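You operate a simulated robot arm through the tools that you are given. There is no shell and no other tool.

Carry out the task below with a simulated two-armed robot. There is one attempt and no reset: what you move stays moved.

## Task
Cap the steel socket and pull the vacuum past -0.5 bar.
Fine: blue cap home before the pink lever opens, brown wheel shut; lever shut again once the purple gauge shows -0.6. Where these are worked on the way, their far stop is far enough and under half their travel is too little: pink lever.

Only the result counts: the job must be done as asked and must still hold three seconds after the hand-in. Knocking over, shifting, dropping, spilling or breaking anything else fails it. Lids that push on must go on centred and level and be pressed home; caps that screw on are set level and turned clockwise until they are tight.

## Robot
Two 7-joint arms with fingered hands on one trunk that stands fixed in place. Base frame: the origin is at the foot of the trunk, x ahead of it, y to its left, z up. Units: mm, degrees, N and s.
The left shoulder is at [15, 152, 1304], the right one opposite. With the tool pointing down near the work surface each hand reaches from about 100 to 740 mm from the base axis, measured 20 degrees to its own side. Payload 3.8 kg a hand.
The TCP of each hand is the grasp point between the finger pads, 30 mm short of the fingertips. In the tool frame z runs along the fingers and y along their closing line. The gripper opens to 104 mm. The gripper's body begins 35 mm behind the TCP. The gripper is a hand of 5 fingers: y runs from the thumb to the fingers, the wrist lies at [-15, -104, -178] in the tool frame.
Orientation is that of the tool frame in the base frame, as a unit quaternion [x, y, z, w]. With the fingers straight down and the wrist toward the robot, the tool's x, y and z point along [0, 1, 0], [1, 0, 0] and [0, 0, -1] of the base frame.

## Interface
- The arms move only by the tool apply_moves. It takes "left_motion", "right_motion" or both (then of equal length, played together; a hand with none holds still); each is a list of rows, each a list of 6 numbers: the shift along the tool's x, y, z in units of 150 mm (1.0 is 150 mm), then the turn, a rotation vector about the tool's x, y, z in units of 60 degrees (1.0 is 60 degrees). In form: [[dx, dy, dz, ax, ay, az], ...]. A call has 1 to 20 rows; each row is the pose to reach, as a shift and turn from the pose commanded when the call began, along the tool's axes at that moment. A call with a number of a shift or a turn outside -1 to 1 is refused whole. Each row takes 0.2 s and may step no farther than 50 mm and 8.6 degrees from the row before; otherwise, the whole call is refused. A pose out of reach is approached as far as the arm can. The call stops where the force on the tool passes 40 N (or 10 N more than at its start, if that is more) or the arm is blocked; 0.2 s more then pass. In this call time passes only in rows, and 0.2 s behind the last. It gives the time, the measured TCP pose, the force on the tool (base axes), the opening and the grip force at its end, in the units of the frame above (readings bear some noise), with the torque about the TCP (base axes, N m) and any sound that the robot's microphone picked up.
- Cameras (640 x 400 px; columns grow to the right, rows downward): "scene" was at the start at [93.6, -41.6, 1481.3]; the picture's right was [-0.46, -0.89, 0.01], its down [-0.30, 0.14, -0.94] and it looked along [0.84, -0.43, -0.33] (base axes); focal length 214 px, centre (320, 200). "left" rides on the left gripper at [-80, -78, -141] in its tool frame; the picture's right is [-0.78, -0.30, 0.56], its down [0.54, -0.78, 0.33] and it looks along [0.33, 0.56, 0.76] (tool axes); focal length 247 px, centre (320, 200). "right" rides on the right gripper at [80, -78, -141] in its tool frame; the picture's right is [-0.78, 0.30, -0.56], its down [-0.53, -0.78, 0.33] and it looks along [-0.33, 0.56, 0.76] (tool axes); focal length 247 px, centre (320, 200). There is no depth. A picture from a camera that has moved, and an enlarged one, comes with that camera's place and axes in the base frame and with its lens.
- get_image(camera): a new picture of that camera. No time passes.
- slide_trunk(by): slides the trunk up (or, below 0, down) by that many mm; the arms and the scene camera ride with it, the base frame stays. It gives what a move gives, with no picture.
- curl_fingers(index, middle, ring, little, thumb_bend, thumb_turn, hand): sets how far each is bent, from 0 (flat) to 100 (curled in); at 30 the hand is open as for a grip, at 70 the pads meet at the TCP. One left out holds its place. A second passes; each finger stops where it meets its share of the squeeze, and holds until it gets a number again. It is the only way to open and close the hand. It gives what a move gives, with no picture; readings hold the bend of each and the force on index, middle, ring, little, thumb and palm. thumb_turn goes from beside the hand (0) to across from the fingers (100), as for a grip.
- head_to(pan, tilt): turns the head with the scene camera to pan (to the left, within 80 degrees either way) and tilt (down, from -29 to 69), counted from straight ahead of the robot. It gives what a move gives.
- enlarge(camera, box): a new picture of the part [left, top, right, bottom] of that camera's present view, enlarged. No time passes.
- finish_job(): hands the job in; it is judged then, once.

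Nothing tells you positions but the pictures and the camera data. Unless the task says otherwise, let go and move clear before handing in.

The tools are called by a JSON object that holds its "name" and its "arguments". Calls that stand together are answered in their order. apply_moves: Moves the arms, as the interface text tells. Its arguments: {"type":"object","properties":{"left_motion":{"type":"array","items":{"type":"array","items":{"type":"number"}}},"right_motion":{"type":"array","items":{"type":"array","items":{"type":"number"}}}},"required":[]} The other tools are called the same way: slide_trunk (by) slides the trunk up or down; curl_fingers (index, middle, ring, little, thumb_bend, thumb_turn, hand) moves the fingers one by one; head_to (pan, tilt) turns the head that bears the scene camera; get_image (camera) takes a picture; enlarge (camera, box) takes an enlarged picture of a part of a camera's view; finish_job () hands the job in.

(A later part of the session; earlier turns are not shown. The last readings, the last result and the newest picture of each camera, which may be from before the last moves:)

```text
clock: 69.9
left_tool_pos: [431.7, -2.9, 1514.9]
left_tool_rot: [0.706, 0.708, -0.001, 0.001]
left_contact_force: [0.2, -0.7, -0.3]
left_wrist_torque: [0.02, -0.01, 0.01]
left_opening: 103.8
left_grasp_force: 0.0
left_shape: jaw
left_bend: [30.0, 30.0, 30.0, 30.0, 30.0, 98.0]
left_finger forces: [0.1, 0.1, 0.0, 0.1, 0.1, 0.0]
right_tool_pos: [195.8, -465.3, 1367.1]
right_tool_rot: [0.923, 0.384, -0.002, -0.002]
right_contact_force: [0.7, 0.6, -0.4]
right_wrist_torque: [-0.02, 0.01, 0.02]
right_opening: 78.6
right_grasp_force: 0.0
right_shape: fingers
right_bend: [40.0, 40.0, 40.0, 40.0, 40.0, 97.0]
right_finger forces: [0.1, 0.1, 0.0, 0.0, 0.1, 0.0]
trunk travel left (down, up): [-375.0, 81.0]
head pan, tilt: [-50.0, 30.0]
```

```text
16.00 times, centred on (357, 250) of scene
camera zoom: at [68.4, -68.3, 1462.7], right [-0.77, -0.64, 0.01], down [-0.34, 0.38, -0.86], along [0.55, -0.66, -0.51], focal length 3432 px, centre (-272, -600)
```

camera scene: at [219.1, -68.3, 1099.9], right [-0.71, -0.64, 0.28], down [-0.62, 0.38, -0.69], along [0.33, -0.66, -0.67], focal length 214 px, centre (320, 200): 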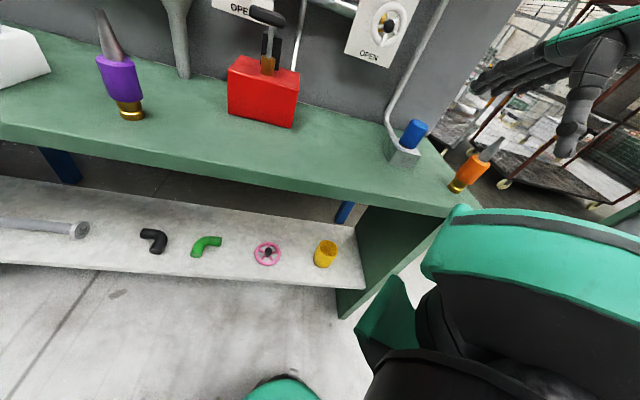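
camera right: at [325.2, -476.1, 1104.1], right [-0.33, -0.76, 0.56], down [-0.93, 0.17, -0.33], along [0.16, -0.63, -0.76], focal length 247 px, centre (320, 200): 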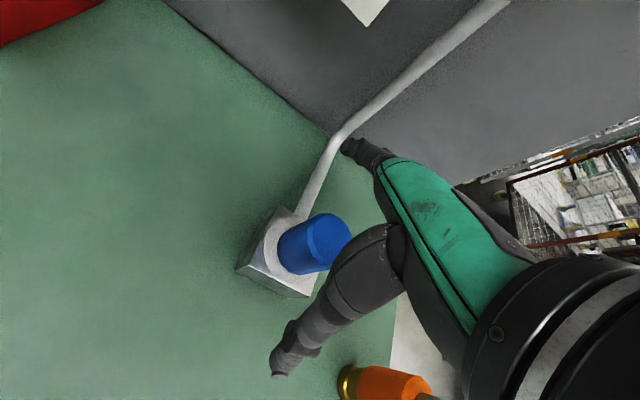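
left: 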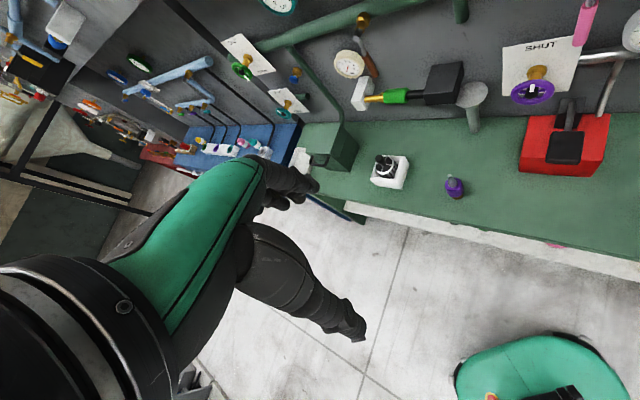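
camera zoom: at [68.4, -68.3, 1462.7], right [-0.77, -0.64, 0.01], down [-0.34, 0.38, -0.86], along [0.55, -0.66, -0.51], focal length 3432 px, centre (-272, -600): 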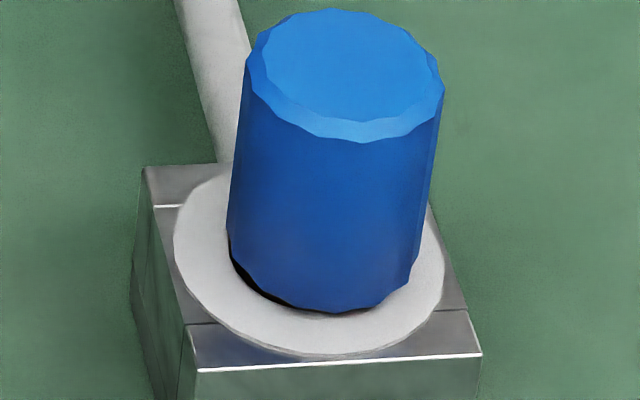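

{"name": "apply_moves", "arguments": {"right_motion": [[0, 0.1, 0.25, 0, 0, 0], [0, 0.2, 0.5, 0, 0, 0], [0, 0.3, 0.75, 0, 0, 0], [0, 0.4, 0.95, 0, 0, 0]]}}

{"name": "apply_moves", "arguments": {"right_motion": [[0, 0.2, 0.25, 0, 0, 0], [0, 0.4, 0.5, 0, 0, 0], [0, 0.6, 0.75, 0, 0, 0], [0, 0.8, 1.0, 0, 0, 0]]}}

{"name": "apply_moves", "arguments": {"right_motion": [[0, 0, 0.05, 0, 0, -0.06], [0, 0, 0.1, 0, 0, -0.18], [0, 0, 0.12, 0, 0, -0.31], [0, 0, 0.14, 0, 0, -0.44], [0, 0, 0.16, 0, 0, -0.57], [0, 0, 0.18, 0, 0, -0.7]]}}

{"name": "enlarge", "arguments": {"camera": "right", "box": [210, 200, 338, 300]}}

```text
clock: 70.9
left_tool_pos: [430.5, -3.2, 1513.2]
left_tool_rot: [0.706, 0.708, 0.001, 0.0]
left_contact_force: [-0.4, -0.5, -0.5]
left_wrist_torque: [-0.04, 0.03, 0.0]
left_opening: 103.4
left_grasp_force: 0.0
left_shape: jaw
left_bend: [30.0, 30.0, 30.0, 30.0, 30.0, 98.0]
left_finger forces: [0.0, 0.0, 0.0, 0.0, 0.0, 0.0]
right_tool_pos: [238.4, -509.6, 1225.0]
right_tool_rot: [0.923, 0.384, -0.001, -0.003]
right_contact_force: [0.4, 0.5, 0.3]
right_wrist_torque: [-0.04, 0.04, 0.05]
right_opening: 78.6
right_grasp_force: 0.1
right_shape: fingers
right_bend: [40.0, 40.0, 40.0, 40.0, 40.0, 97.0]
right_finger forces: [0.1, 0.1, 0.0, 0.0, 0.1, 0.0]
trunk travel left (down, up): [-375.0, 81.0]
head pan, tilt: [-50.0, 30.0]
```

```text
clock: 71.9
left_tool_pos: [431.9, -3.5, 1513.9]
left_tool_rot: [0.707, 0.707, 0.0, -0.001]
left_contact_force: [0.4, -0.2, 0.5]
left_wrist_torque: [0.02, 0.03, 0.0]
left_opening: 103.7
left_grasp_force: 0.0
left_shape: jaw
left_bend: [30.0, 30.0, 30.0, 30.0, 30.0, 98.0]
left_finger forces: [0.0, 0.1, 0.0, 0.0, 0.1, 0.0]
right_tool_pos: [323.1, -590.7, 1072.5]
right_tool_rot: [0.923, 0.385, -0.002, -0.003]
right_contact_force: [-0.3, 0.0, 0.3]
right_wrist_torque: [0.0, 0.01, 0.02]
right_opening: 78.3
right_grasp_force: 0.0
right_shape: fingers
right_bend: [40.0, 40.0, 40.0, 40.0, 40.0, 97.0]
right_finger forces: [0.0, 0.1, 0.0, 0.0, 0.0, 0.1]
trunk travel left (down, up): [-375.0, 81.0]
head pan, tilt: [-50.0, 30.0]
```

```text
clock: 73.3
left_tool_pos: [431.0, -0.2, 1513.7]
left_tool_rot: [0.706, 0.708, -0.001, 0.001]
left_contact_force: [-0.5, -1.2, -0.1]
left_wrist_torque: [-0.02, 0.02, -0.01]
left_opening: 103.6
left_grasp_force: 0.1
left_shape: jaw
left_bend: [30.0, 30.0, 30.0, 30.0, 30.0, 98.0]
left_finger forces: [0.0, 0.1, 0.1, 0.0, 0.0, 0.1]
right_tool_pos: [311.2, -562.4, 1021.8]
right_tool_rot: [0.769, 0.639, -0.001, -0.003]
right_contact_force: [-0.7, 0.2, -0.3]
right_wrist_torque: [0.03, 0.05, 0.04]
right_opening: 78.1
right_grasp_force: 0.0
right_shape: fingers
right_bend: [40.0, 40.0, 40.0, 40.0, 40.0, 98.0]
right_finger forces: [0.0, 0.1, 0.0, 0.1, 0.0, 0.1]
right hand out of reach, approached as far as the arm can: row 5, 6
trunk travel left (down, up): [-375.0, 81.0]
head pan, tilt: [-50.0, 30.0]
```

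```text
4.00 times, centred on (274, 250) of right
camera zoom: at [252.4, -469.1, 1163.9], right [0.15, -0.82, 0.55], down [-0.86, -0.38, -0.33], along [0.48, -0.43, -0.76], focal length 988 px, centre (504, 0)
```

zoom: 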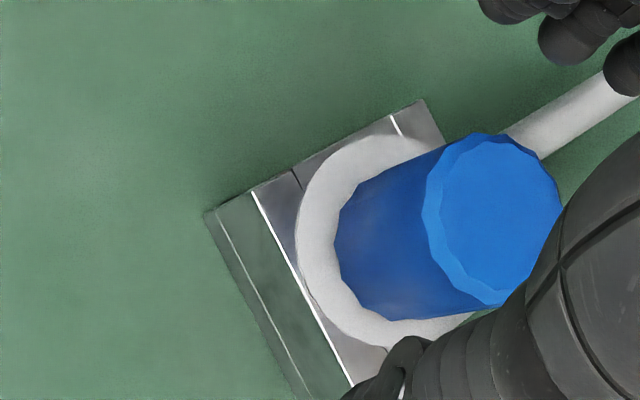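

{"name": "apply_moves", "arguments": {"right_motion": [[-0.07, 0.05, 0, 0, 0, 0.07], [-0.144, 0.097, 0.05, 0, 0, 0.09], [-0.144, 0.097, 0.2, 0, 0, 0.09]]}}

{"name": "enlarge", "arguments": {"camera": "right", "box": [240, 180, 380, 310]}}

{"name": "enlarge", "arguments": {"camera": "scene", "box": [332, 210, 380, 270]}}

```text
clock: 74.1
left_tool_pos: [431.4, -1.9, 1514.6]
left_tool_rot: [0.707, 0.707, -0.001, 0.0]
left_contact_force: [0.4, -0.5, 0.5]
left_wrist_torque: [-0.02, 0.0, -0.02]
left_opening: 103.6
left_grasp_force: 0.1
left_shape: jaw
left_bend: [30.0, 30.0, 30.0, 30.0, 30.0, 98.0]
left_finger forces: [0.0, 0.1, 0.0, 0.1, 0.0, 0.1]
right_tool_pos: [322.2, -585.1, 991.5]
right_tool_rot: [0.798, 0.602, -0.001, -0.003]
right_contact_force: [1.0, 0.2, -0.4]
right_wrist_torque: [-0.01, -0.03, 0.0]
right_opening: 78.1
right_grasp_force: 0.0
right_shape: fingers
right_bend: [40.0, 40.0, 40.0, 40.0, 40.0, 98.0]
right_finger forces: [0.0, 0.0, 0.1, 0.0, 0.0, 0.0]
trunk travel left (down, up): [-375.0, 81.0]
head pan, tilt: [-50.0, 30.0]
```

```text
3.08 times, centred on (310, 245) of right
camera zoom: at [272.4, -486.3, 1133.3], right [0.07, -0.83, 0.55], down [-0.9, -0.3, -0.33], along [0.44, -0.47, -0.76], focal length 760 px, centre (351, 62)
```

zoom: 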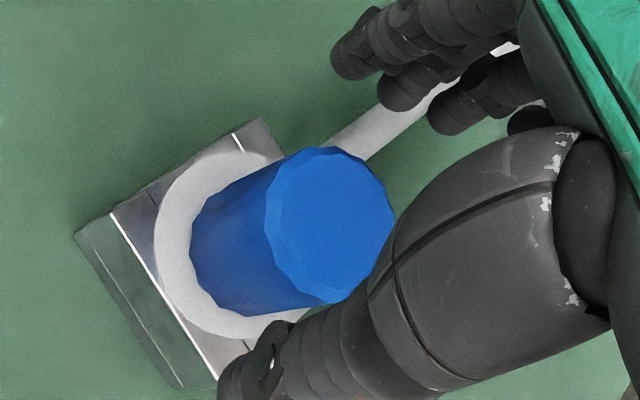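

```text
6.67 times, centred on (356, 240) of scene
camera zoom: at [69.2, -68.6, 1462.7], right [-0.77, -0.64, 0.01], down [-0.34, 0.38, -0.86], along [0.55, -0.66, -0.51], focal length 1430 px, centre (80, -67)
```

zoom: 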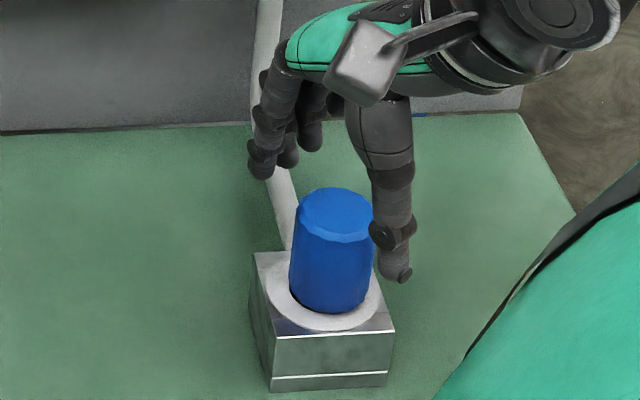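

{"name": "apply_moves", "arguments": {"right_motion": [[-0.002, 0.012, 0.1, 0, 0, 0], [-0.002, 0.012, 0.2, 0, 0, 0], [-0.002, 0.012, 0.287, 0, 0, 0]]}}

{"name": "curl_fingers", "arguments": {"hand": "right", "index": 70, "middle": 70, "ring": 60, "little": 60, "thumb_bend": 70}}

{"name": "enlarge", "arguments": {"camera": "scene", "box": [344, 238, 370, 262]}}

```text
clock: 74.9
left_tool_pos: [431.3, -2.7, 1514.3]
left_tool_rot: [0.706, 0.708, 0.0, 0.001]
left_contact_force: [0.5, 0.4, -0.5]
left_wrist_torque: [0.0, -0.04, -0.02]
left_opening: 103.5
left_grasp_force: 0.0
left_shape: jaw
left_bend: [30.0, 30.0, 30.0, 30.0, 30.0, 98.0]
left_finger forces: [0.0, 0.0, 0.0, 0.0, 0.1, 0.0]
right_tool_pos: [323.2, -585.6, 947.9]
right_tool_rot: [0.798, 0.602, -0.001, -0.003]
right_contact_force: [-0.3, 1.2, 0.2]
right_wrist_torque: [-0.03, -0.02, 0.0]
right_opening: 78.1
right_grasp_force: 0.1
right_shape: fingers
right_bend: [40.0, 40.0, 40.0, 40.0, 40.0, 98.0]
right_finger forces: [0.0, 0.0, 0.0, 0.0, 0.1, 0.0]
trunk travel left (down, up): [-375.0, 81.0]
head pan, tilt: [-50.0, 30.0]
```

```text
clock: 75.9
left_tool_pos: [432.2, -2.4, 1514.1]
left_tool_rot: [0.706, 0.708, -0.001, 0.0]
left_contact_force: [-0.5, -0.5, -0.2]
left_wrist_torque: [0.02, -0.01, 0.02]
left_opening: 103.6
left_grasp_force: 0.0
left_shape: jaw
left_bend: [30.0, 30.0, 30.0, 30.0, 30.0, 98.0]
left_finger forces: [0.0, 0.1, 0.1, 0.0, 0.0, 0.0]
right_tool_pos: [325.0, -585.8, 947.8]
right_tool_rot: [0.799, 0.602, 0.0, -0.002]
right_contact_force: [8.1, -1.5, 2.2]
right_wrist_torque: [-0.12, -0.29, 0.11]
right_opening: 27.6
right_grasp_force: 11.3
right_shape: fingers
right_bend: [60.0, 59.0, 60.0, 60.0, 61.0, 97.0]
right_finger forces: [7.1, 8.9, 0.1, 0.0, 6.8, 0.0]
trunk travel left (down, up): [-375.0, 81.0]
head pan, tilt: [-50.0, 30.0]
```

```text
16.00 times, centred on (357, 250) of scene
camera zoom: at [70.0, -68.5, 1462.7], right [-0.77, -0.64, 0.02], down [-0.34, 0.38, -0.86], along [0.55, -0.66, -0.51], focal length 3432 px, centre (-272, -600)
```

zoom: 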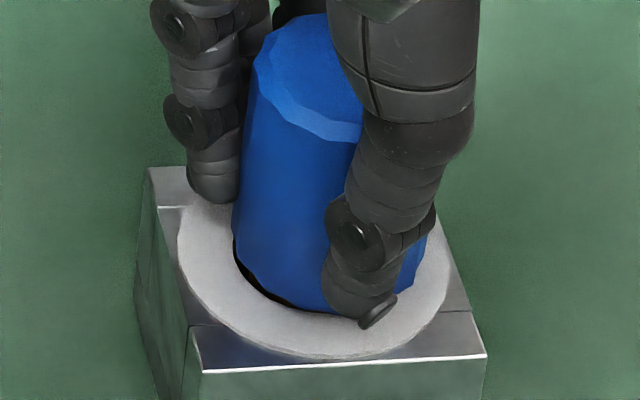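

The thumb caught the cap off-centre. I'll reopen slightly, shift ~3 mm, and regrip.

{"name": "curl_fingers", "arguments": {"hand": "right", "index": 44, "middle": 44, "ring": 44, "little": 44, "thumb_bend": 44}}

{"name": "apply_moves", "arguments": {"right_motion": [[-0.02, 0.018, 0, 0, 0, 0], [-0.02, 0.018, 0, 0, 0, 0]]}}

{"name": "curl_fingers", "arguments": {"hand": "right", "index": 70, "middle": 70, "ring": 60, "little": 60, "thumb_bend": 70}}

{"name": "enlarge", "arguments": {"camera": "scene", "box": [344, 238, 370, 262]}}

{"name": "enlarge", "arguments": {"camera": "right", "box": [240, 180, 380, 310]}}

```text
clock: 76.9
left_tool_pos: [430.2, -1.5, 1513.8]
left_tool_rot: [0.706, 0.708, -0.001, 0.0]
left_contact_force: [0.1, 0.1, -0.5]
left_wrist_torque: [0.0, -0.01, 0.0]
left_opening: 103.8
left_grasp_force: 0.0
left_shape: jaw
left_bend: [30.0, 30.0, 30.0, 30.0, 30.0, 98.0]
left_finger forces: [0.0, 0.0, 0.1, 0.0, 0.0, 0.0]
right_tool_pos: [322.7, -586.5, 947.9]
right_tool_rot: [0.799, 0.602, -0.001, -0.003]
right_contact_force: [0.7, -0.7, -0.1]
right_wrist_torque: [-0.01, 0.0, 0.0]
right_opening: 67.2
right_grasp_force: 0.1
right_shape: fingers
right_bend: [44.0, 44.0, 44.0, 44.0, 44.0, 97.0]
right_finger forces: [0.0, 0.1, 0.1, 0.0, 0.0, 0.0]
trunk travel left (down, up): [-375.0, 81.0]
head pan, tilt: [-50.0, 30.0]
```

```text
clock: 77.5
left_tool_pos: [430.3, -1.8, 1513.8]
left_tool_rot: [0.706, 0.708, -0.001, 0.001]
left_contact_force: [-0.4, 0.0, 0.3]
left_wrist_torque: [-0.02, -0.03, 0.0]
left_opening: 103.4
left_grasp_force: 0.1
left_shape: jaw
left_bend: [30.0, 30.0, 30.0, 30.0, 30.0, 98.0]
left_finger forces: [0.0, 0.0, 0.0, 0.0, 0.0, 0.0]
right_tool_pos: [324.6, -589.9, 949.5]
right_tool_rot: [0.799, 0.602, -0.001, -0.002]
right_contact_force: [-0.6, -0.6, -0.7]
right_wrist_torque: [-0.01, 0.03, 0.0]
right_opening: 67.1
right_grasp_force: 0.0
right_shape: fingers
right_bend: [44.0, 44.0, 44.0, 44.0, 44.0, 97.0]
right_finger forces: [0.1, 0.1, 0.0, 0.1, 0.0, 0.0]
trunk travel left (down, up): [-375.0, 81.0]
head pan, tilt: [-50.0, 30.0]
```

```text
clock: 78.5
left_tool_pos: [432.9, -1.9, 1513.4]
left_tool_rot: [0.707, 0.708, 0.0, 0.0]
left_contact_force: [0.5, -0.4, -0.2]
left_wrist_torque: [-0.01, 0.01, 0.01]
left_opening: 103.6
left_grasp_force: 0.0
left_shape: jaw
left_bend: [30.0, 30.0, 30.0, 30.0, 30.0, 98.0]
left_finger forces: [0.0, 0.0, 0.1, 0.0, 0.0, 0.1]
right_tool_pos: [326.6, -590.0, 948.3]
right_tool_rot: [0.799, 0.602, -0.001, -0.002]
right_contact_force: [4.4, -3.4, 1.3]
right_wrist_torque: [-0.17, -0.18, 0.06]
right_opening: 31.1
right_grasp_force: 12.6
right_shape: fingers
right_bend: [60.0, 60.0, 60.0, 60.0, 59.0, 97.0]
right_finger forces: [6.9, 8.8, 0.0, 0.0, 10.4, 0.0]
trunk travel left (down, up): [-375.0, 81.0]
head pan, tilt: [-50.0, 30.0]
```

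```text
16.00 times, centred on (357, 250) of scene
camera zoom: at [69.4, -68.8, 1462.7], right [-0.77, -0.64, 0.01], down [-0.34, 0.38, -0.86], along [0.55, -0.66, -0.51], focal length 3432 px, centre (-272, -600)
```

zoom: 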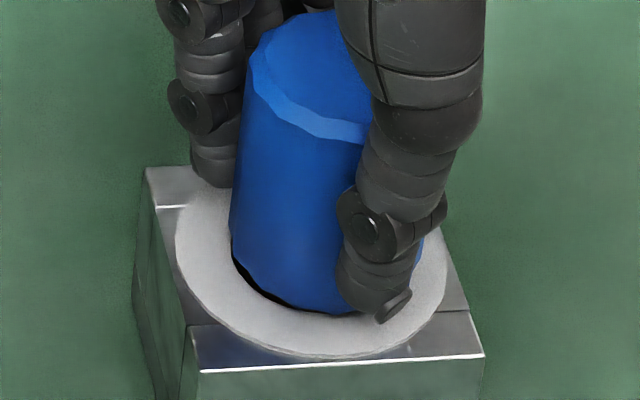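

```text
3.08 times, centred on (310, 245) of right
camera zoom: at [275.1, -491.0, 1091.0], right [0.07, -0.83, 0.55], down [-0.9, -0.3, -0.33], along [0.44, -0.47, -0.76], focal length 760 px, centre (351, 62)
```

zoom: 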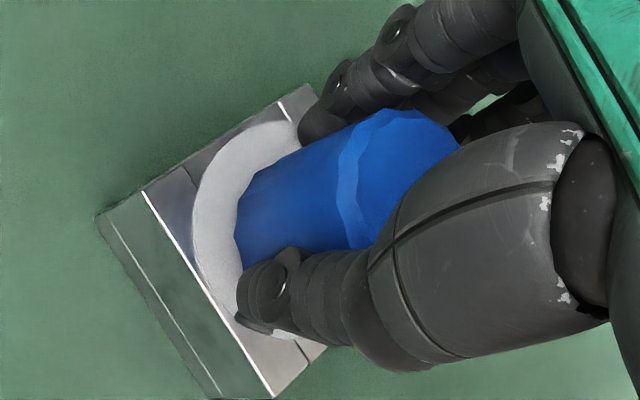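

{"name": "apply_moves", "arguments": {"right_motion": [[-0.0054, 0.0127, -0.008, 0, 0, 0], [-0.01, 0.0124, -0.008, 0, 0, 0.133], [-0.0146, 0.0114, -0.008, 0, 0, 0.267]]}}

{"name": "enlarge", "arguments": {"camera": "scene", "box": [344, 238, 370, 262]}}

```text
clock: 79.3
left_tool_pos: [432.2, -2.1, 1512.9]
left_tool_rot: [0.707, 0.707, 0.0, 0.0]
left_contact_force: [0.0, 0.8, 0.7]
left_wrist_torque: [-0.03, 0.04, 0.01]
left_opening: 103.8
left_grasp_force: 0.0
left_shape: jaw
left_bend: [30.0, 30.0, 30.0, 30.0, 30.0, 98.0]
left_finger forces: [0.0, 0.0, 0.0, 0.0, 0.0, 0.0]
right_tool_pos: [327.6, -592.6, 950.8]
right_tool_rot: [0.875, 0.484, -0.003, -0.003]
right_contact_force: [2.7, -1.0, 0.0]
right_wrist_torque: [-0.06, -0.14, 0.02]
right_opening: 31.3
right_grasp_force: 12.7
right_shape: fingers
right_bend: [60.0, 61.0, 60.0, 60.0, 59.0, 96.0]
right_finger forces: [6.8, 7.0, 0.0, 0.1, 11.1, 0.1]
trunk travel left (down, up): [-375.0, 81.0]
head pan, tilt: [-50.0, 30.0]
```

```text
16.00 times, centred on (357, 250) of scene
camera zoom: at [69.4, -68.7, 1462.6], right [-0.77, -0.64, 0.01], down [-0.34, 0.38, -0.86], along [0.55, -0.66, -0.51], focal length 3432 px, centre (-272, -600)
```

zoom: 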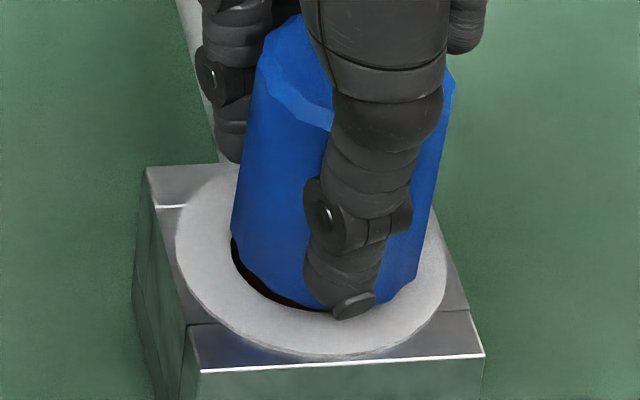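

Low loads now and turning freely. Continuing clockwise with light contact.

{"name": "apply_moves", "arguments": {"right_motion": [[-0.0034, 0.0067, 0.005, 0, 0, 0.133], [-0.0079, 0.0058, 0.01, 0, 0, 0.267], [-0.0123, 0.0042, 0.012, 0, 0, 0.4]]}}

{"name": "enlarge", "arguments": {"camera": "scene", "box": [344, 238, 370, 262]}}

```text
clock: 80.1
left_tool_pos: [432.8, -0.1, 1513.8]
left_tool_rot: [0.707, 0.708, 0.0, 0.001]
left_contact_force: [0.0, -0.4, -0.4]
left_wrist_torque: [-0.03, 0.01, 0.03]
left_opening: 103.5
left_grasp_force: 0.0
left_shape: jaw
left_bend: [30.0, 30.0, 30.0, 30.0, 30.0, 98.0]
left_finger forces: [0.1, 0.0, 0.0, 0.1, 0.0, 0.0]
right_tool_pos: [325.8, -593.8, 947.7]
right_tool_rot: [0.957, 0.291, -0.001, -0.002]
right_contact_force: [7.1, 0.1, 3.5]
right_wrist_torque: [-0.1, -0.2, 0.1]
right_opening: 31.3
right_grasp_force: 13.8
right_shape: fingers
right_bend: [60.0, 61.0, 60.0, 60.0, 59.0, 96.0]
right_finger forces: [8.4, 7.5, 0.0, 0.1, 11.8, 0.0]
trunk travel left (down, up): [-375.0, 81.0]
head pan, tilt: [-50.0, 30.0]
```

```text
16.00 times, centred on (357, 250) of scene
camera zoom: at [70.0, -67.7, 1462.7], right [-0.77, -0.64, 0.02], down [-0.34, 0.38, -0.86], along [0.55, -0.66, -0.51], focal length 3432 px, centre (-272, -600)
```

zoom: 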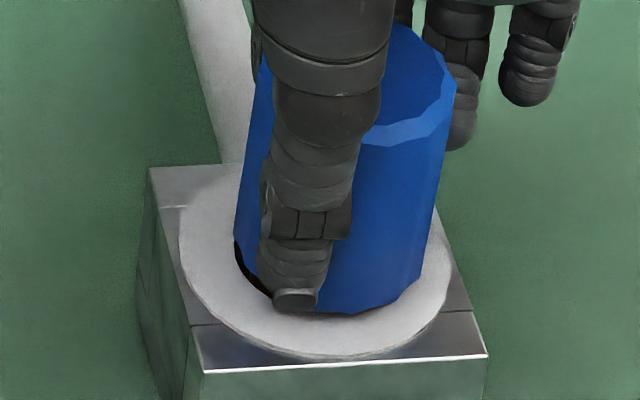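

{"name": "apply_moves", "arguments": {"right_motion": [[0.018, 0.0056, 0.0, 0, 0, 0], [0.0145, 0.0072, 0.002, 0, 0, 0.133], [0.011, 0.0084, 0.004, 0, 0, 0.267], [0.0073, 0.009, 0.006, 0, 0, 0.4]]}}

{"name": "enlarge", "arguments": {"camera": "scene", "box": [344, 238, 370, 262]}}

{"name": "enlarge", "arguments": {"camera": "right", "box": [240, 180, 380, 310]}}

```text
clock: 81.1
left_tool_pos: [431.3, -1.4, 1513.2]
left_tool_rot: [0.707, 0.707, -0.001, 0.001]
left_contact_force: [0.1, -0.4, 0.1]
left_wrist_torque: [0.0, -0.01, 0.0]
left_opening: 103.6
left_grasp_force: 0.0
left_shape: jaw
left_bend: [30.0, 30.0, 30.0, 30.0, 30.0, 98.0]
left_finger forces: [0.0, 0.0, 0.0, 0.1, 0.1, 0.1]
right_tool_pos: [327.3, -594.2, 948.3]
right_tool_rot: [0.996, 0.086, -0.002, 0.0]
right_contact_force: [4.5, -5.1, 10.8]
right_wrist_torque: [-0.2, -0.14, 0.25]
right_opening: 31.1
right_grasp_force: 15.0
right_shape: fingers
right_bend: [60.0, 60.0, 60.0, 60.0, 59.0, 97.0]
right_finger forces: [8.7, 9.1, 0.0, 0.1, 11.6, 0.0]
trunk travel left (down, up): [-375.0, 81.0]
head pan, tilt: [-50.0, 30.0]
```

```text
16.00 times, centred on (357, 250) of scene
camera zoom: at [69.0, -67.8, 1462.8], right [-0.77, -0.64, 0.01], down [-0.34, 0.38, -0.86], along [0.55, -0.66, -0.51], focal length 3432 px, centre (-272, -600)
```

zoom: 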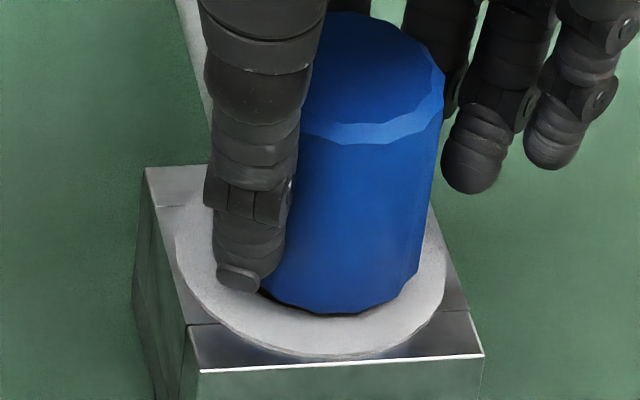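

```text
3.08 times, centred on (310, 245) of right
camera zoom: at [394.1, -504.1, 1089.6], right [-0.71, -0.42, 0.56], down [-0.66, 0.67, -0.33], along [-0.24, -0.6, -0.76], focal length 760 px, centre (351, 62)
```

zoom: 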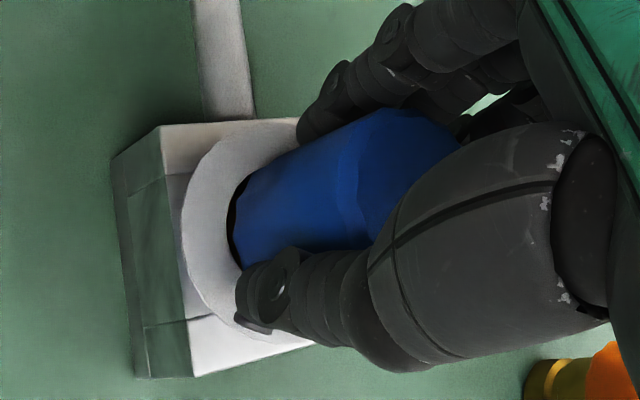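

{"name": "curl_fingers", "arguments": {"hand": "right", "index": 42, "middle": 42, "ring": 42, "little": 42, "thumb_bend": 42}}

{"name": "apply_moves", "arguments": {"right_motion": [[0, 0, -0.15, 0, 0, 0], [0, 0, -0.4, 0, 0, 0], [0, 0, -0.7, 0, 0, -0.1], [0, 0, -0.8, 0, 0, -0.23], [0, 0, -0.8, 0, 0, -0.36]]}}

{"name": "enlarge", "arguments": {"camera": "scene", "box": [344, 238, 370, 262]}}

{"name": "enlarge", "arguments": {"camera": "right", "box": [210, 220, 306, 300]}}

```text
clock: 82.1
left_tool_pos: [430.2, -1.2, 1515.5]
left_tool_rot: [0.707, 0.707, 0.0, 0.0]
left_contact_force: [-0.5, -0.2, 0.0]
left_wrist_torque: [0.0, 0.01, -0.01]
left_opening: 103.5
left_grasp_force: 0.1
left_shape: jaw
left_bend: [30.0, 30.0, 30.0, 30.0, 30.0, 98.0]
left_finger forces: [0.1, 0.1, 0.1, 0.0, 0.0, 0.0]
right_tool_pos: [326.6, -595.2, 947.3]
right_tool_rot: [0.996, 0.087, -0.002, -0.001]
right_contact_force: [0.5, -1.1, 0.1]
right_wrist_torque: [0.01, -0.05, 0.01]
right_opening: 72.3
right_grasp_force: 0.1
right_shape: fingers
right_bend: [42.0, 42.0, 42.0, 42.0, 42.0, 97.0]
right_finger forces: [0.0, 0.0, 0.0, 0.1, 0.0, 0.1]
trunk travel left (down, up): [-375.0, 81.0]
head pan, tilt: [-50.0, 30.0]
```

```text
clock: 83.3
left_tool_pos: [431.1, -2.1, 1514.3]
left_tool_rot: [0.707, 0.707, 0.0, 0.0]
left_contact_force: [-0.2, 0.3, -0.3]
left_wrist_torque: [0.0, -0.02, -0.01]
left_opening: 103.5
left_grasp_force: 0.0
left_shape: jaw
left_bend: [30.0, 30.0, 30.0, 30.0, 30.0, 98.0]
left_finger forces: [0.0, 0.1, 0.0, 0.1, 0.0, 0.0]
right_tool_pos: [328.0, -594.2, 1067.9]
right_tool_rot: [0.962, 0.273, -0.002, -0.002]
right_contact_force: [0.5, -0.7, 0.5]
right_wrist_torque: [0.0, -0.01, 0.01]
right_opening: 72.6
right_grasp_force: 0.0
right_shape: fingers
right_bend: [42.0, 42.0, 42.0, 42.0, 42.0, 97.0]
right_finger forces: [0.0, 0.1, 0.0, 0.1, 0.1, 0.0]
trunk travel left (down, up): [-375.0, 81.0]
head pan, tilt: [-50.0, 30.0]
```

```text
16.00 times, centred on (357, 250) of scene
camera zoom: at [68.5, -68.7, 1462.7], right [-0.77, -0.64, 0.01], down [-0.34, 0.38, -0.86], along [0.55, -0.66, -0.51], focal length 3432 px, centre (-272, -600)
```

zoom: 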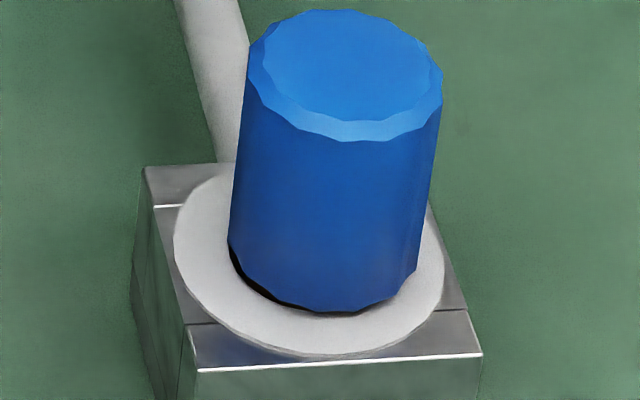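

```text
5.00 times, centred on (258, 260) of right
camera zoom: at [356.6, -486.2, 1209.4], right [-0.5, -0.66, 0.56], down [-0.87, 0.38, -0.33], along [0.0, -0.65, -0.76], focal length 1235 px, centre (630, -100)
```

zoom: 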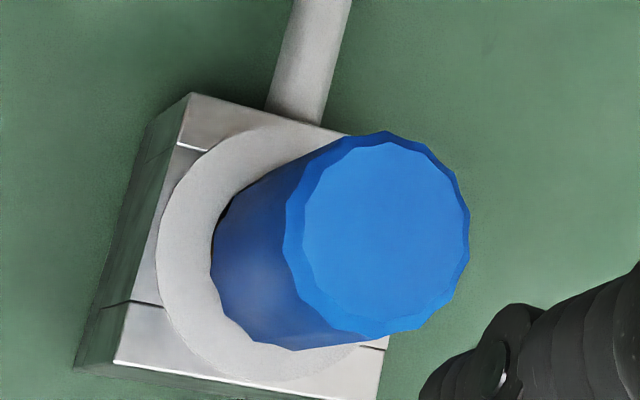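

The cap turned with the hand but did not sink, so it's not threading. I'll look at the other capped block on the bench (white block with black knob) for comparison.

{"name": "enlarge", "arguments": {"camera": "scene", "box": [80, 235, 176, 305]}}

{"name": "enlarge", "arguments": {"camera": "scene", "box": [170, 245, 210, 295]}}

{"name": "enlarge", "arguments": {"camera": "left", "box": [340, 130, 500, 230]}}

{"name": "enlarge", "arguments": {"camera": "left", "box": [160, 110, 320, 210]}}

```text
5.71 times, centred on (128, 270) of scene
camera zoom: at [68.5, -68.7, 1462.7], right [-0.77, -0.64, 0.01], down [-0.34, 0.38, -0.86], along [0.55, -0.66, -0.51], focal length 1226 px, centre (1417, -200)
```

zoom: 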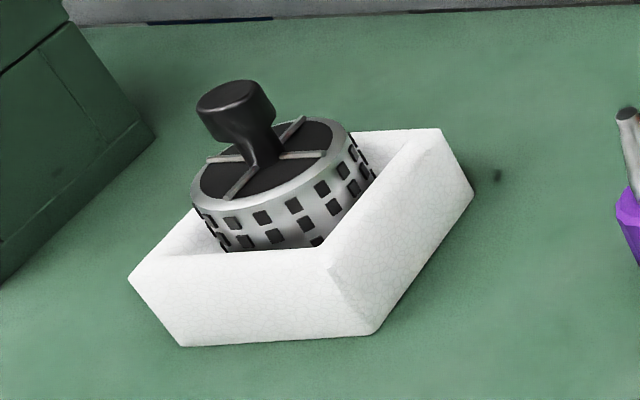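

```text
8.00 times, centred on (190, 270) of scene
camera zoom: at [68.5, -68.7, 1462.7], right [-0.77, -0.64, 0.01], down [-0.34, 0.38, -0.86], along [0.55, -0.66, -0.51], focal length 1716 px, centre (1360, -360)
```

zoom: 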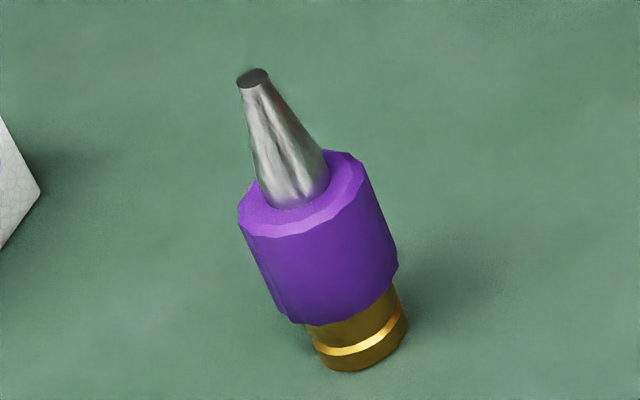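

```text
4.00 times, centred on (420, 180) of left
camera zoom: at [353.2, -82.6, 1657.0], right [-0.29, -0.78, -0.56], down [-0.78, 0.53, -0.33], along [0.56, 0.33, -0.76], focal length 988 px, centre (-80, 280)
```

zoom: 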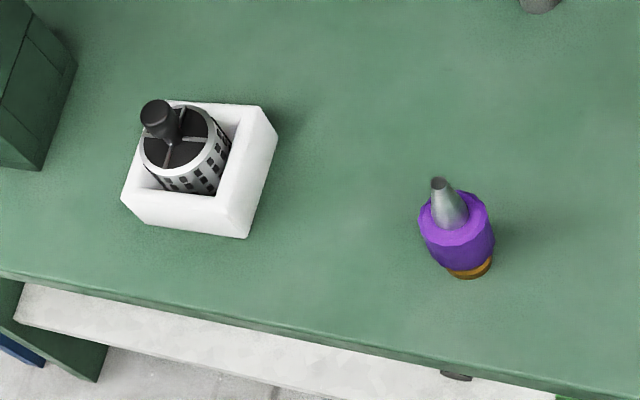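

```text
4.00 times, centred on (240, 160) of left
camera zoom: at [353.2, -82.6, 1657.0], right [-0.29, -0.78, -0.56], down [-0.78, 0.53, -0.33], along [0.56, 0.33, -0.76], focal length 988 px, centre (640, 360)
```

zoom: 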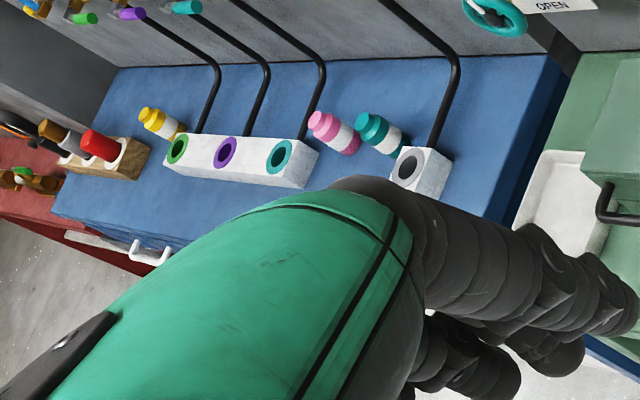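

{"name": "enlarge", "arguments": {"camera": "left", "box": [165, 125, 205, 155]}}

{"name": "enlarge", "arguments": {"camera": "left", "box": [200, 130, 280, 170]}}

```text
13.33 times, centred on (185, 140) of left
camera zoom: at [353.2, -82.6, 1657.0], right [-0.29, -0.78, -0.56], down [-0.78, 0.53, -0.33], along [0.56, 0.33, -0.76], focal length 3293 px, centre (2120, 1000)
```

zoom: 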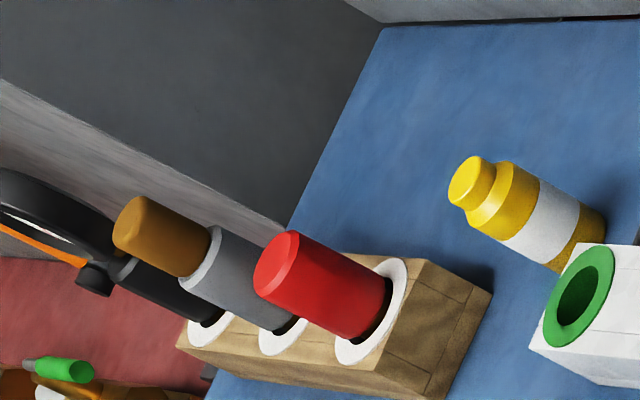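

```text
8.00 times, centred on (240, 150) of left
camera zoom: at [353.2, -82.6, 1657.0], right [-0.29, -0.78, -0.56], down [-0.78, 0.53, -0.33], along [0.56, 0.33, -0.76], focal length 1976 px, centre (960, 600)
```

zoom: 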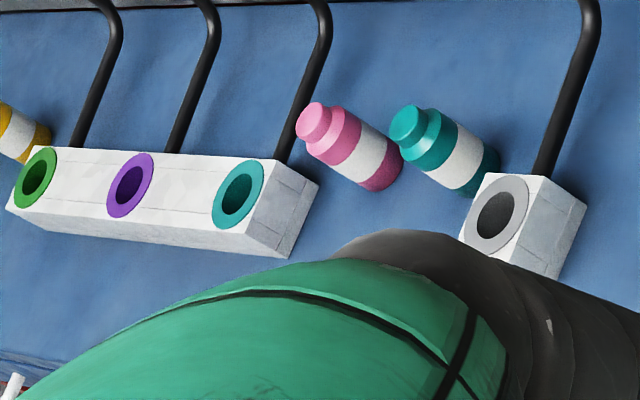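

The other sockets on this site are similar loose ring-holes, so the cap probably just needs to be seated centred and pressed. I'll regrip, centre the cap in the hole (it's ~3 mm toward -x), level it, and press straight down.

{"name": "apply_moves", "arguments": {"right_motion": [[0, -0.008, 0.2, 0, 0, 0], [0, -0.008, 0.4, 0, 0, 0], [0, -0.008, 0.6, 0, 0, 0], [0, -0.008, 0.79, 0, 0, 0]]}}

{"name": "curl_fingers", "arguments": {"hand": "right", "index": 70, "middle": 70, "ring": 60, "little": 60, "thumb_bend": 70}}

{"name": "apply_moves", "arguments": {"right_motion": [[0.006, 0.004, -0.006, 0, 0, 0], [0.014, 0.009, -0.01, 0, 0, 0]]}}

{"name": "enlarge", "arguments": {"camera": "scene", "box": [344, 238, 370, 262]}}

{"name": "enlarge", "arguments": {"camera": "right", "box": [240, 180, 380, 310]}}

```text
clock: 84.3
left_tool_pos: [430.2, -2.8, 1514.2]
left_tool_rot: [0.707, 0.707, -0.001, 0.0]
left_contact_force: [0.5, -0.1, 0.4]
left_wrist_torque: [0.01, 0.0, -0.01]
left_opening: 103.7
left_grasp_force: 0.0
left_shape: jaw
left_bend: [30.0, 30.0, 30.0, 30.0, 30.0, 98.0]
left_finger forces: [0.1, 0.0, 0.1, 0.1, 0.0, 0.1]
right_tool_pos: [326.6, -596.4, 948.7]
right_tool_rot: [0.962, 0.272, -0.002, -0.002]
right_contact_force: [-0.3, 0.2, 0.2]
right_wrist_torque: [0.02, 0.0, 0.01]
right_opening: 72.3
right_grasp_force: 0.1
right_shape: fingers
right_bend: [42.0, 42.0, 42.0, 42.0, 42.0, 97.0]
right_finger forces: [0.0, 0.0, 0.1, 0.0, 0.0, 0.0]
trunk travel left (down, up): [-375.0, 81.0]
head pan, tilt: [-50.0, 30.0]
```

```text
clock: 85.3
left_tool_pos: [431.2, -3.3, 1514.2]
left_tool_rot: [0.707, 0.708, 0.0, 0.0]
left_contact_force: [-0.2, 0.0, -1.0]
left_wrist_torque: [-0.01, -0.02, -0.03]
left_opening: 103.6
left_grasp_force: 0.0
left_shape: jaw
left_bend: [30.0, 30.0, 30.0, 30.0, 30.0, 98.0]
left_finger forces: [0.0, 0.1, 0.1, 0.0, 0.1, 0.0]
right_tool_pos: [326.3, -596.2, 949.9]
right_tool_rot: [0.962, 0.272, -0.002, -0.002]
right_contact_force: [0.2, -2.9, -0.8]
right_wrist_torque: [-0.17, -0.01, -0.02]
right_opening: 33.6
right_grasp_force: 13.6
right_shape: fingers
right_bend: [59.0, 62.0, 60.0, 60.0, 57.0, 96.0]
right_finger forces: [6.6, 7.9, 0.0, 0.0, 12.9, 0.0]
trunk travel left (down, up): [-375.0, 81.0]
head pan, tilt: [-50.0, 30.0]
```

```text
clock: 85.9
left_tool_pos: [431.5, -2.4, 1513.8]
left_tool_rot: [0.707, 0.708, -0.001, 0.001]
left_contact_force: [0.3, 0.5, 0.0]
left_wrist_torque: [0.01, 0.0, 0.0]
left_opening: 103.8
left_grasp_force: 0.0
left_shape: jaw
left_bend: [30.0, 30.0, 30.0, 30.0, 30.0, 98.0]
left_finger forces: [0.0, 0.0, 0.1, 0.0, 0.1, 0.1]
right_tool_pos: [327.7, -594.7, 950.1]
right_tool_rot: [0.962, 0.273, -0.003, -0.002]
right_contact_force: [0.2, -2.5, 0.0]
right_wrist_torque: [-0.15, -0.02, 0.01]
right_opening: 33.4
right_grasp_force: 13.0
right_shape: fingers
right_bend: [59.0, 62.0, 60.0, 60.0, 57.0, 96.0]
right_finger forces: [6.4, 7.5, 0.1, 0.0, 12.7, 0.1]
trunk travel left (down, up): [-375.0, 81.0]
head pan, tilt: [-50.0, 30.0]
```

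```text
16.00 times, centred on (357, 250) of scene
camera zoom: at [68.8, -69.0, 1462.7], right [-0.77, -0.64, 0.01], down [-0.34, 0.38, -0.86], along [0.55, -0.66, -0.51], focal length 3432 px, centre (-272, -600)
```

zoom: 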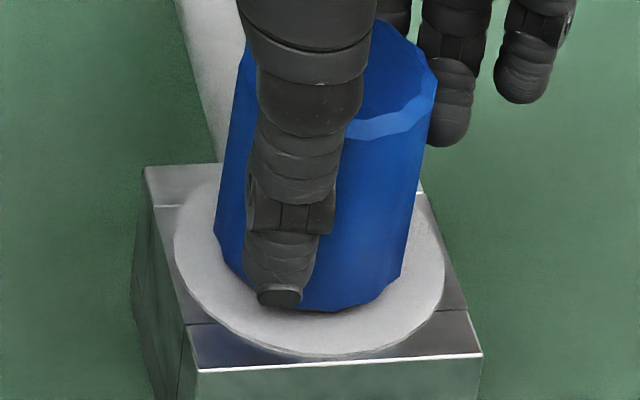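

```text
3.08 times, centred on (310, 245) of right
camera zoom: at [357.0, -486.2, 1092.3], right [-0.5, -0.66, 0.56], down [-0.86, 0.38, -0.33], along [0.0, -0.65, -0.76], focal length 760 px, centre (351, 62)
```

zoom: 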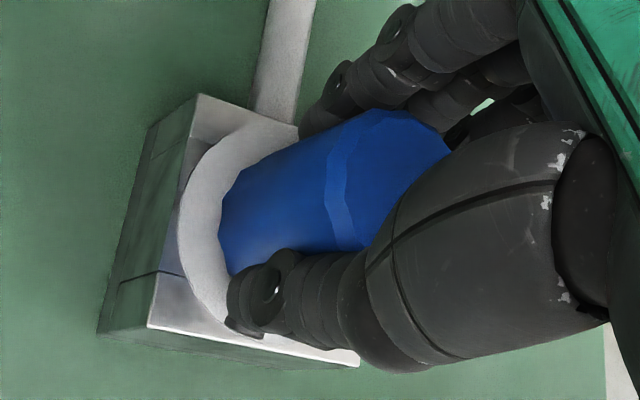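

Now the cap is centred laterally with small forces. Pressing straight down in small steps.

{"name": "apply_moves", "arguments": {"right_motion": [[-0.003, 0.0057, 0.01, 0, 0, 0], [-0.003, 0.0057, 0.022, 0, 0, 0], [-0.003, 0.0057, 0.034, 0, 0, 0], [-0.003, 0.0057, 0.046, 0, 0, 0], [-0.003, 0.0057, 0.058, 0, 0, 0]]}}

{"name": "enlarge", "arguments": {"camera": "scene", "box": [344, 238, 370, 262]}}

{"name": "enlarge", "arguments": {"camera": "right", "box": [240, 180, 380, 310]}}

```text
clock: 87.1
left_tool_pos: [427.4, 2.7, 1516.2]
left_tool_rot: [0.706, 0.708, -0.001, 0.002]
left_contact_force: [-0.1, -0.5, -0.6]
left_wrist_torque: [-0.02, 0.04, -0.04]
left_opening: 103.4
left_grasp_force: 0.0
left_shape: jaw
left_bend: [30.0, 30.0, 30.0, 30.0, 30.0, 98.0]
left_finger forces: [0.1, 0.0, 0.0, 0.0, 0.0, 0.0]
right_tool_pos: [328.9, -594.5, 946.3]
right_tool_rot: [0.962, 0.272, -0.001, 0.003]
right_contact_force: [2.1, -2.3, 30.4]
right_wrist_torque: [-0.07, 0.0, 0.05]
right_opening: 33.2
right_grasp_force: 17.4
right_shape: fingers
right_bend: [61.0, 63.0, 60.0, 60.0, 59.0, 95.0]
right_finger forces: [7.8, 10.3, 0.0, 0.0, 15.9, 0.1]
trunk travel left (down, up): [-375.0, 81.0]
head pan, tilt: [-50.0, 30.0]
```

```text
16.00 times, centred on (357, 250) of scene
camera zoom: at [66.1, -64.2, 1463.3], right [-0.77, -0.64, 0.01], down [-0.34, 0.38, -0.86], along [0.55, -0.66, -0.51], focal length 3432 px, centre (-272, -600)
```

zoom: 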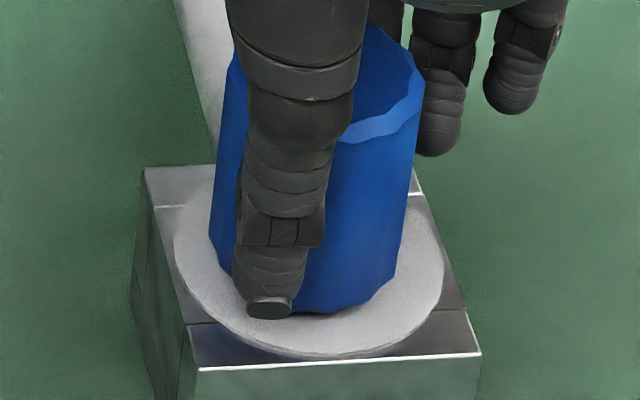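

```text
3.08 times, centred on (310, 245) of right
camera zoom: at [357.5, -484.7, 1087.7], right [-0.51, -0.66, 0.56], down [-0.86, 0.38, -0.34], along [0.01, -0.65, -0.76], focal length 760 px, centre (351, 62)
```

zoom: 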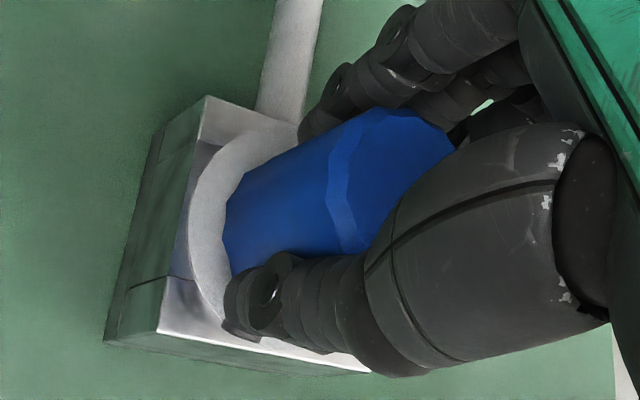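

A clean axial press of 30 N now. I'll press a bit further, up to the ~40 N limit.

{"name": "apply_moves", "arguments": {"right_motion": [[0.0, 0.0, 0.008, 0, 0, 0], [0.0, 0.0, 0.016, 0, 0, 0], [0.0, 0.0, 0.024, 0, 0, 0], [0, 0, 0.032, 0, 0, 0]]}}

{"name": "enlarge", "arguments": {"camera": "scene", "box": [344, 238, 370, 262]}}

```text
clock: 88.1
left_tool_pos: [428.6, 2.0, 1514.2]
left_tool_rot: [0.706, 0.708, -0.001, 0.002]
left_contact_force: [0.8, -0.4, 0.0]
left_wrist_torque: [0.01, 0.04, -0.01]
left_opening: 103.7
left_grasp_force: 0.1
left_shape: jaw
left_bend: [30.0, 30.0, 30.0, 30.0, 30.0, 98.0]
left_finger forces: [0.1, 0.0, 0.0, 0.0, 0.0, 0.0]
right_tool_pos: [329.5, -594.8, 942.5]
right_tool_rot: [0.962, 0.273, 0.0, 0.002]
right_contact_force: [3.2, -5.3, 34.9]
right_wrist_torque: [-0.21, -0.13, 0.04]
right_opening: 32.3
right_grasp_force: 18.4
right_shape: fingers
right_bend: [61.0, 62.0, 60.0, 60.0, 60.0, 95.0]
right_finger forces: [9.5, 12.6, 0.0, 0.1, 14.3, 0.0]
trunk travel left (down, up): [-375.0, 81.0]
head pan, tilt: [-50.0, 30.0]
```

```text
16.00 times, centred on (357, 250) of scene
camera zoom: at [66.4, -64.2, 1463.1], right [-0.77, -0.64, 0.02], down [-0.34, 0.38, -0.86], along [0.55, -0.66, -0.51], focal length 3432 px, centre (-272, -600)
```

zoom: 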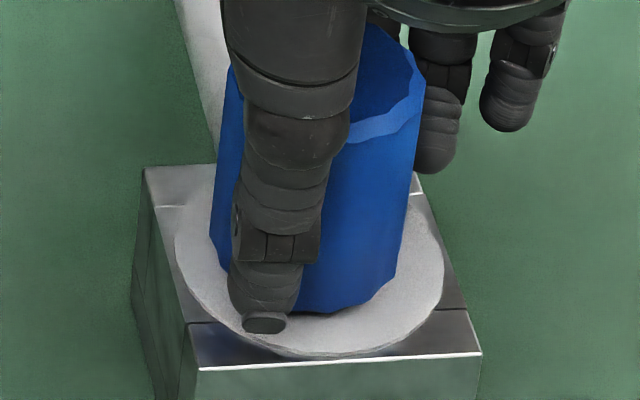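

At 35 N the fingers slide along the cap while the cap stays put: it is firmly bottomed. I'll relieve the load and turn it clockwise further at light load to settle the thread question.

{"name": "apply_moves", "arguments": {"right_motion": [[0, 0, -0.02, 0, 0, 0], [0, 0, -0.036, 0, 0, 0], [-0.0038, 0.0007, -0.036, 0, 0, 0.133], [-0.0076, 0.0008, -0.036, 0, 0, 0.267], [-0.0114, 0.0004, -0.036, 0, 0, 0.4], [-0.0151, -0.0005, -0.036, 0, 0, 0.533], [-0.0187, -0.0019, -0.036, 0, 0, 0.667], [-0.022, -0.0039, -0.036, 0, 0, 0.8]]}}

{"name": "enlarge", "arguments": {"camera": "scene", "box": [344, 238, 370, 262]}}

```text
clock: 89.9
left_tool_pos: [430.9, -2.2, 1514.9]
left_tool_rot: [0.706, 0.708, 0.001, 0.0]
left_contact_force: [0.0, -0.6, 0.7]
left_wrist_torque: [0.0, -0.02, -0.01]
left_opening: 103.7
left_grasp_force: 0.1
left_shape: jaw
left_bend: [30.0, 30.0, 30.0, 30.0, 30.0, 98.0]
left_finger forces: [0.0, 0.1, 0.0, 0.1, 0.0, 0.0]
right_tool_pos: [324.3, -596.5, 942.1]
right_tool_rot: [0.989, -0.145, -0.003, -0.001]
right_contact_force: [1.7, -8.7, 10.3]
right_wrist_torque: [-0.41, 0.11, 0.16]
right_opening: 32.7
right_grasp_force: 15.7
right_shape: fingers
right_bend: [60.0, 61.0, 60.0, 60.0, 60.0, 96.0]
right_finger forces: [9.9, 11.0, 0.0, 0.0, 11.2, 0.0]
trunk travel left (down, up): [-375.0, 81.0]
head pan, tilt: [-50.0, 30.0]
```

```text
16.00 times, centred on (357, 250) of scene
camera zoom: at [68.1, -68.8, 1462.7], right [-0.77, -0.64, 0.01], down [-0.34, 0.38, -0.86], along [0.55, -0.66, -0.51], focal length 3432 px, centre (-272, -600)
```

zoom: 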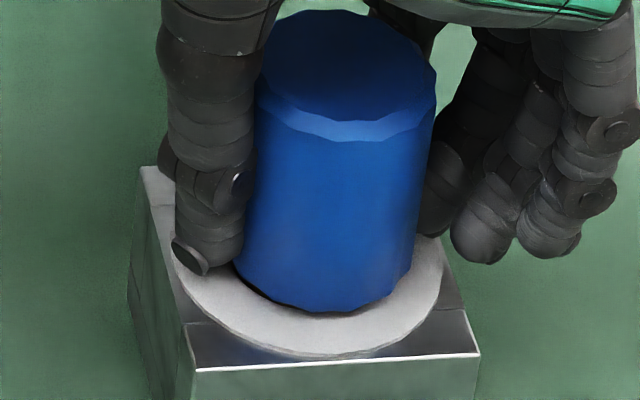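

No sinking with rotation either: the plug is simply bottomed in the socket and level. I'll relieve the side load so it ends up centred, then release it gently.

{"name": "apply_moves", "arguments": {"right_motion": [[0.004, 0.009, -0.012, 0, 0, 0], [0.009, 0.018, -0.012, 0, 0, 0]]}}

{"name": "enlarge", "arguments": {"camera": "scene", "box": [344, 238, 370, 262]}}

{"name": "enlarge", "arguments": {"camera": "right", "box": [240, 180, 380, 310]}}

```text
clock: 90.5
left_tool_pos: [429.7, -1.9, 1513.6]
left_tool_rot: [0.707, 0.707, -0.001, 0.0]
left_contact_force: [0.5, 0.5, -1.5]
left_wrist_torque: [0.02, 0.0, -0.02]
left_opening: 103.6
left_grasp_force: 0.1
left_shape: jaw
left_bend: [30.0, 30.0, 30.0, 30.0, 30.0, 98.0]
left_finger forces: [0.1, 0.1, 0.0, 0.0, 0.1, 0.0]
right_tool_pos: [325.6, -596.8, 943.5]
right_tool_rot: [0.99, -0.142, -0.004, -0.003]
right_contact_force: [-1.9, -0.5, 0.4]
right_wrist_torque: [-0.09, 0.13, -0.01]
right_opening: 32.2
right_grasp_force: 14.2
right_shape: fingers
right_bend: [60.0, 62.0, 60.0, 60.0, 59.0, 95.0]
right_finger forces: [6.7, 8.5, 0.0, 0.0, 13.1, 0.0]
trunk travel left (down, up): [-375.0, 81.0]
head pan, tilt: [-50.0, 30.0]
```

```text
16.00 times, centred on (357, 250) of scene
camera zoom: at [68.2, -67.8, 1462.7], right [-0.77, -0.64, 0.01], down [-0.34, 0.38, -0.86], along [0.55, -0.66, -0.51], focal length 3432 px, centre (-272, -600)
```

zoom: 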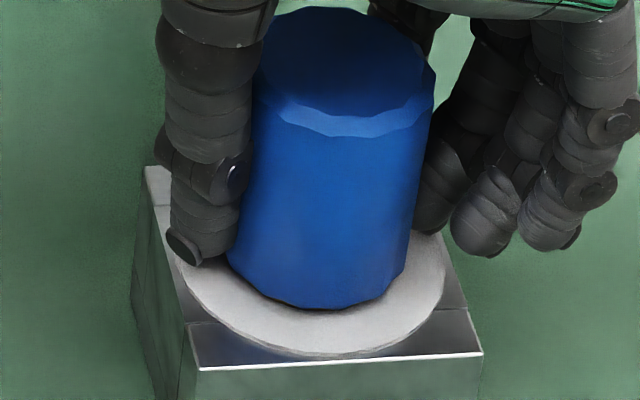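

```text
3.08 times, centred on (310, 245) of right
camera zoom: at [426.2, -545.1, 1085.1], right [-0.82, -0.07, 0.56], down [-0.3, 0.9, -0.32], along [-0.48, -0.43, -0.76], focal length 760 px, centre (351, 62)
```

zoom: 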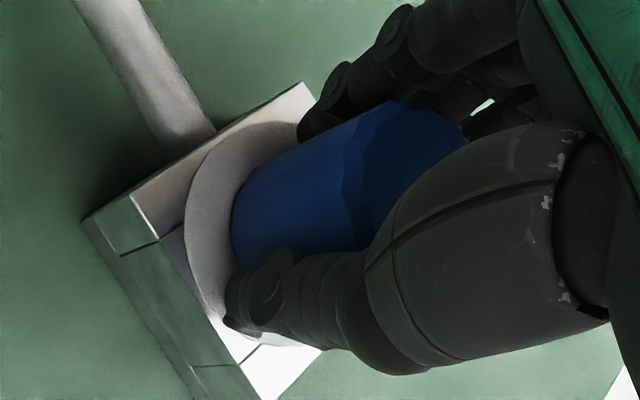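

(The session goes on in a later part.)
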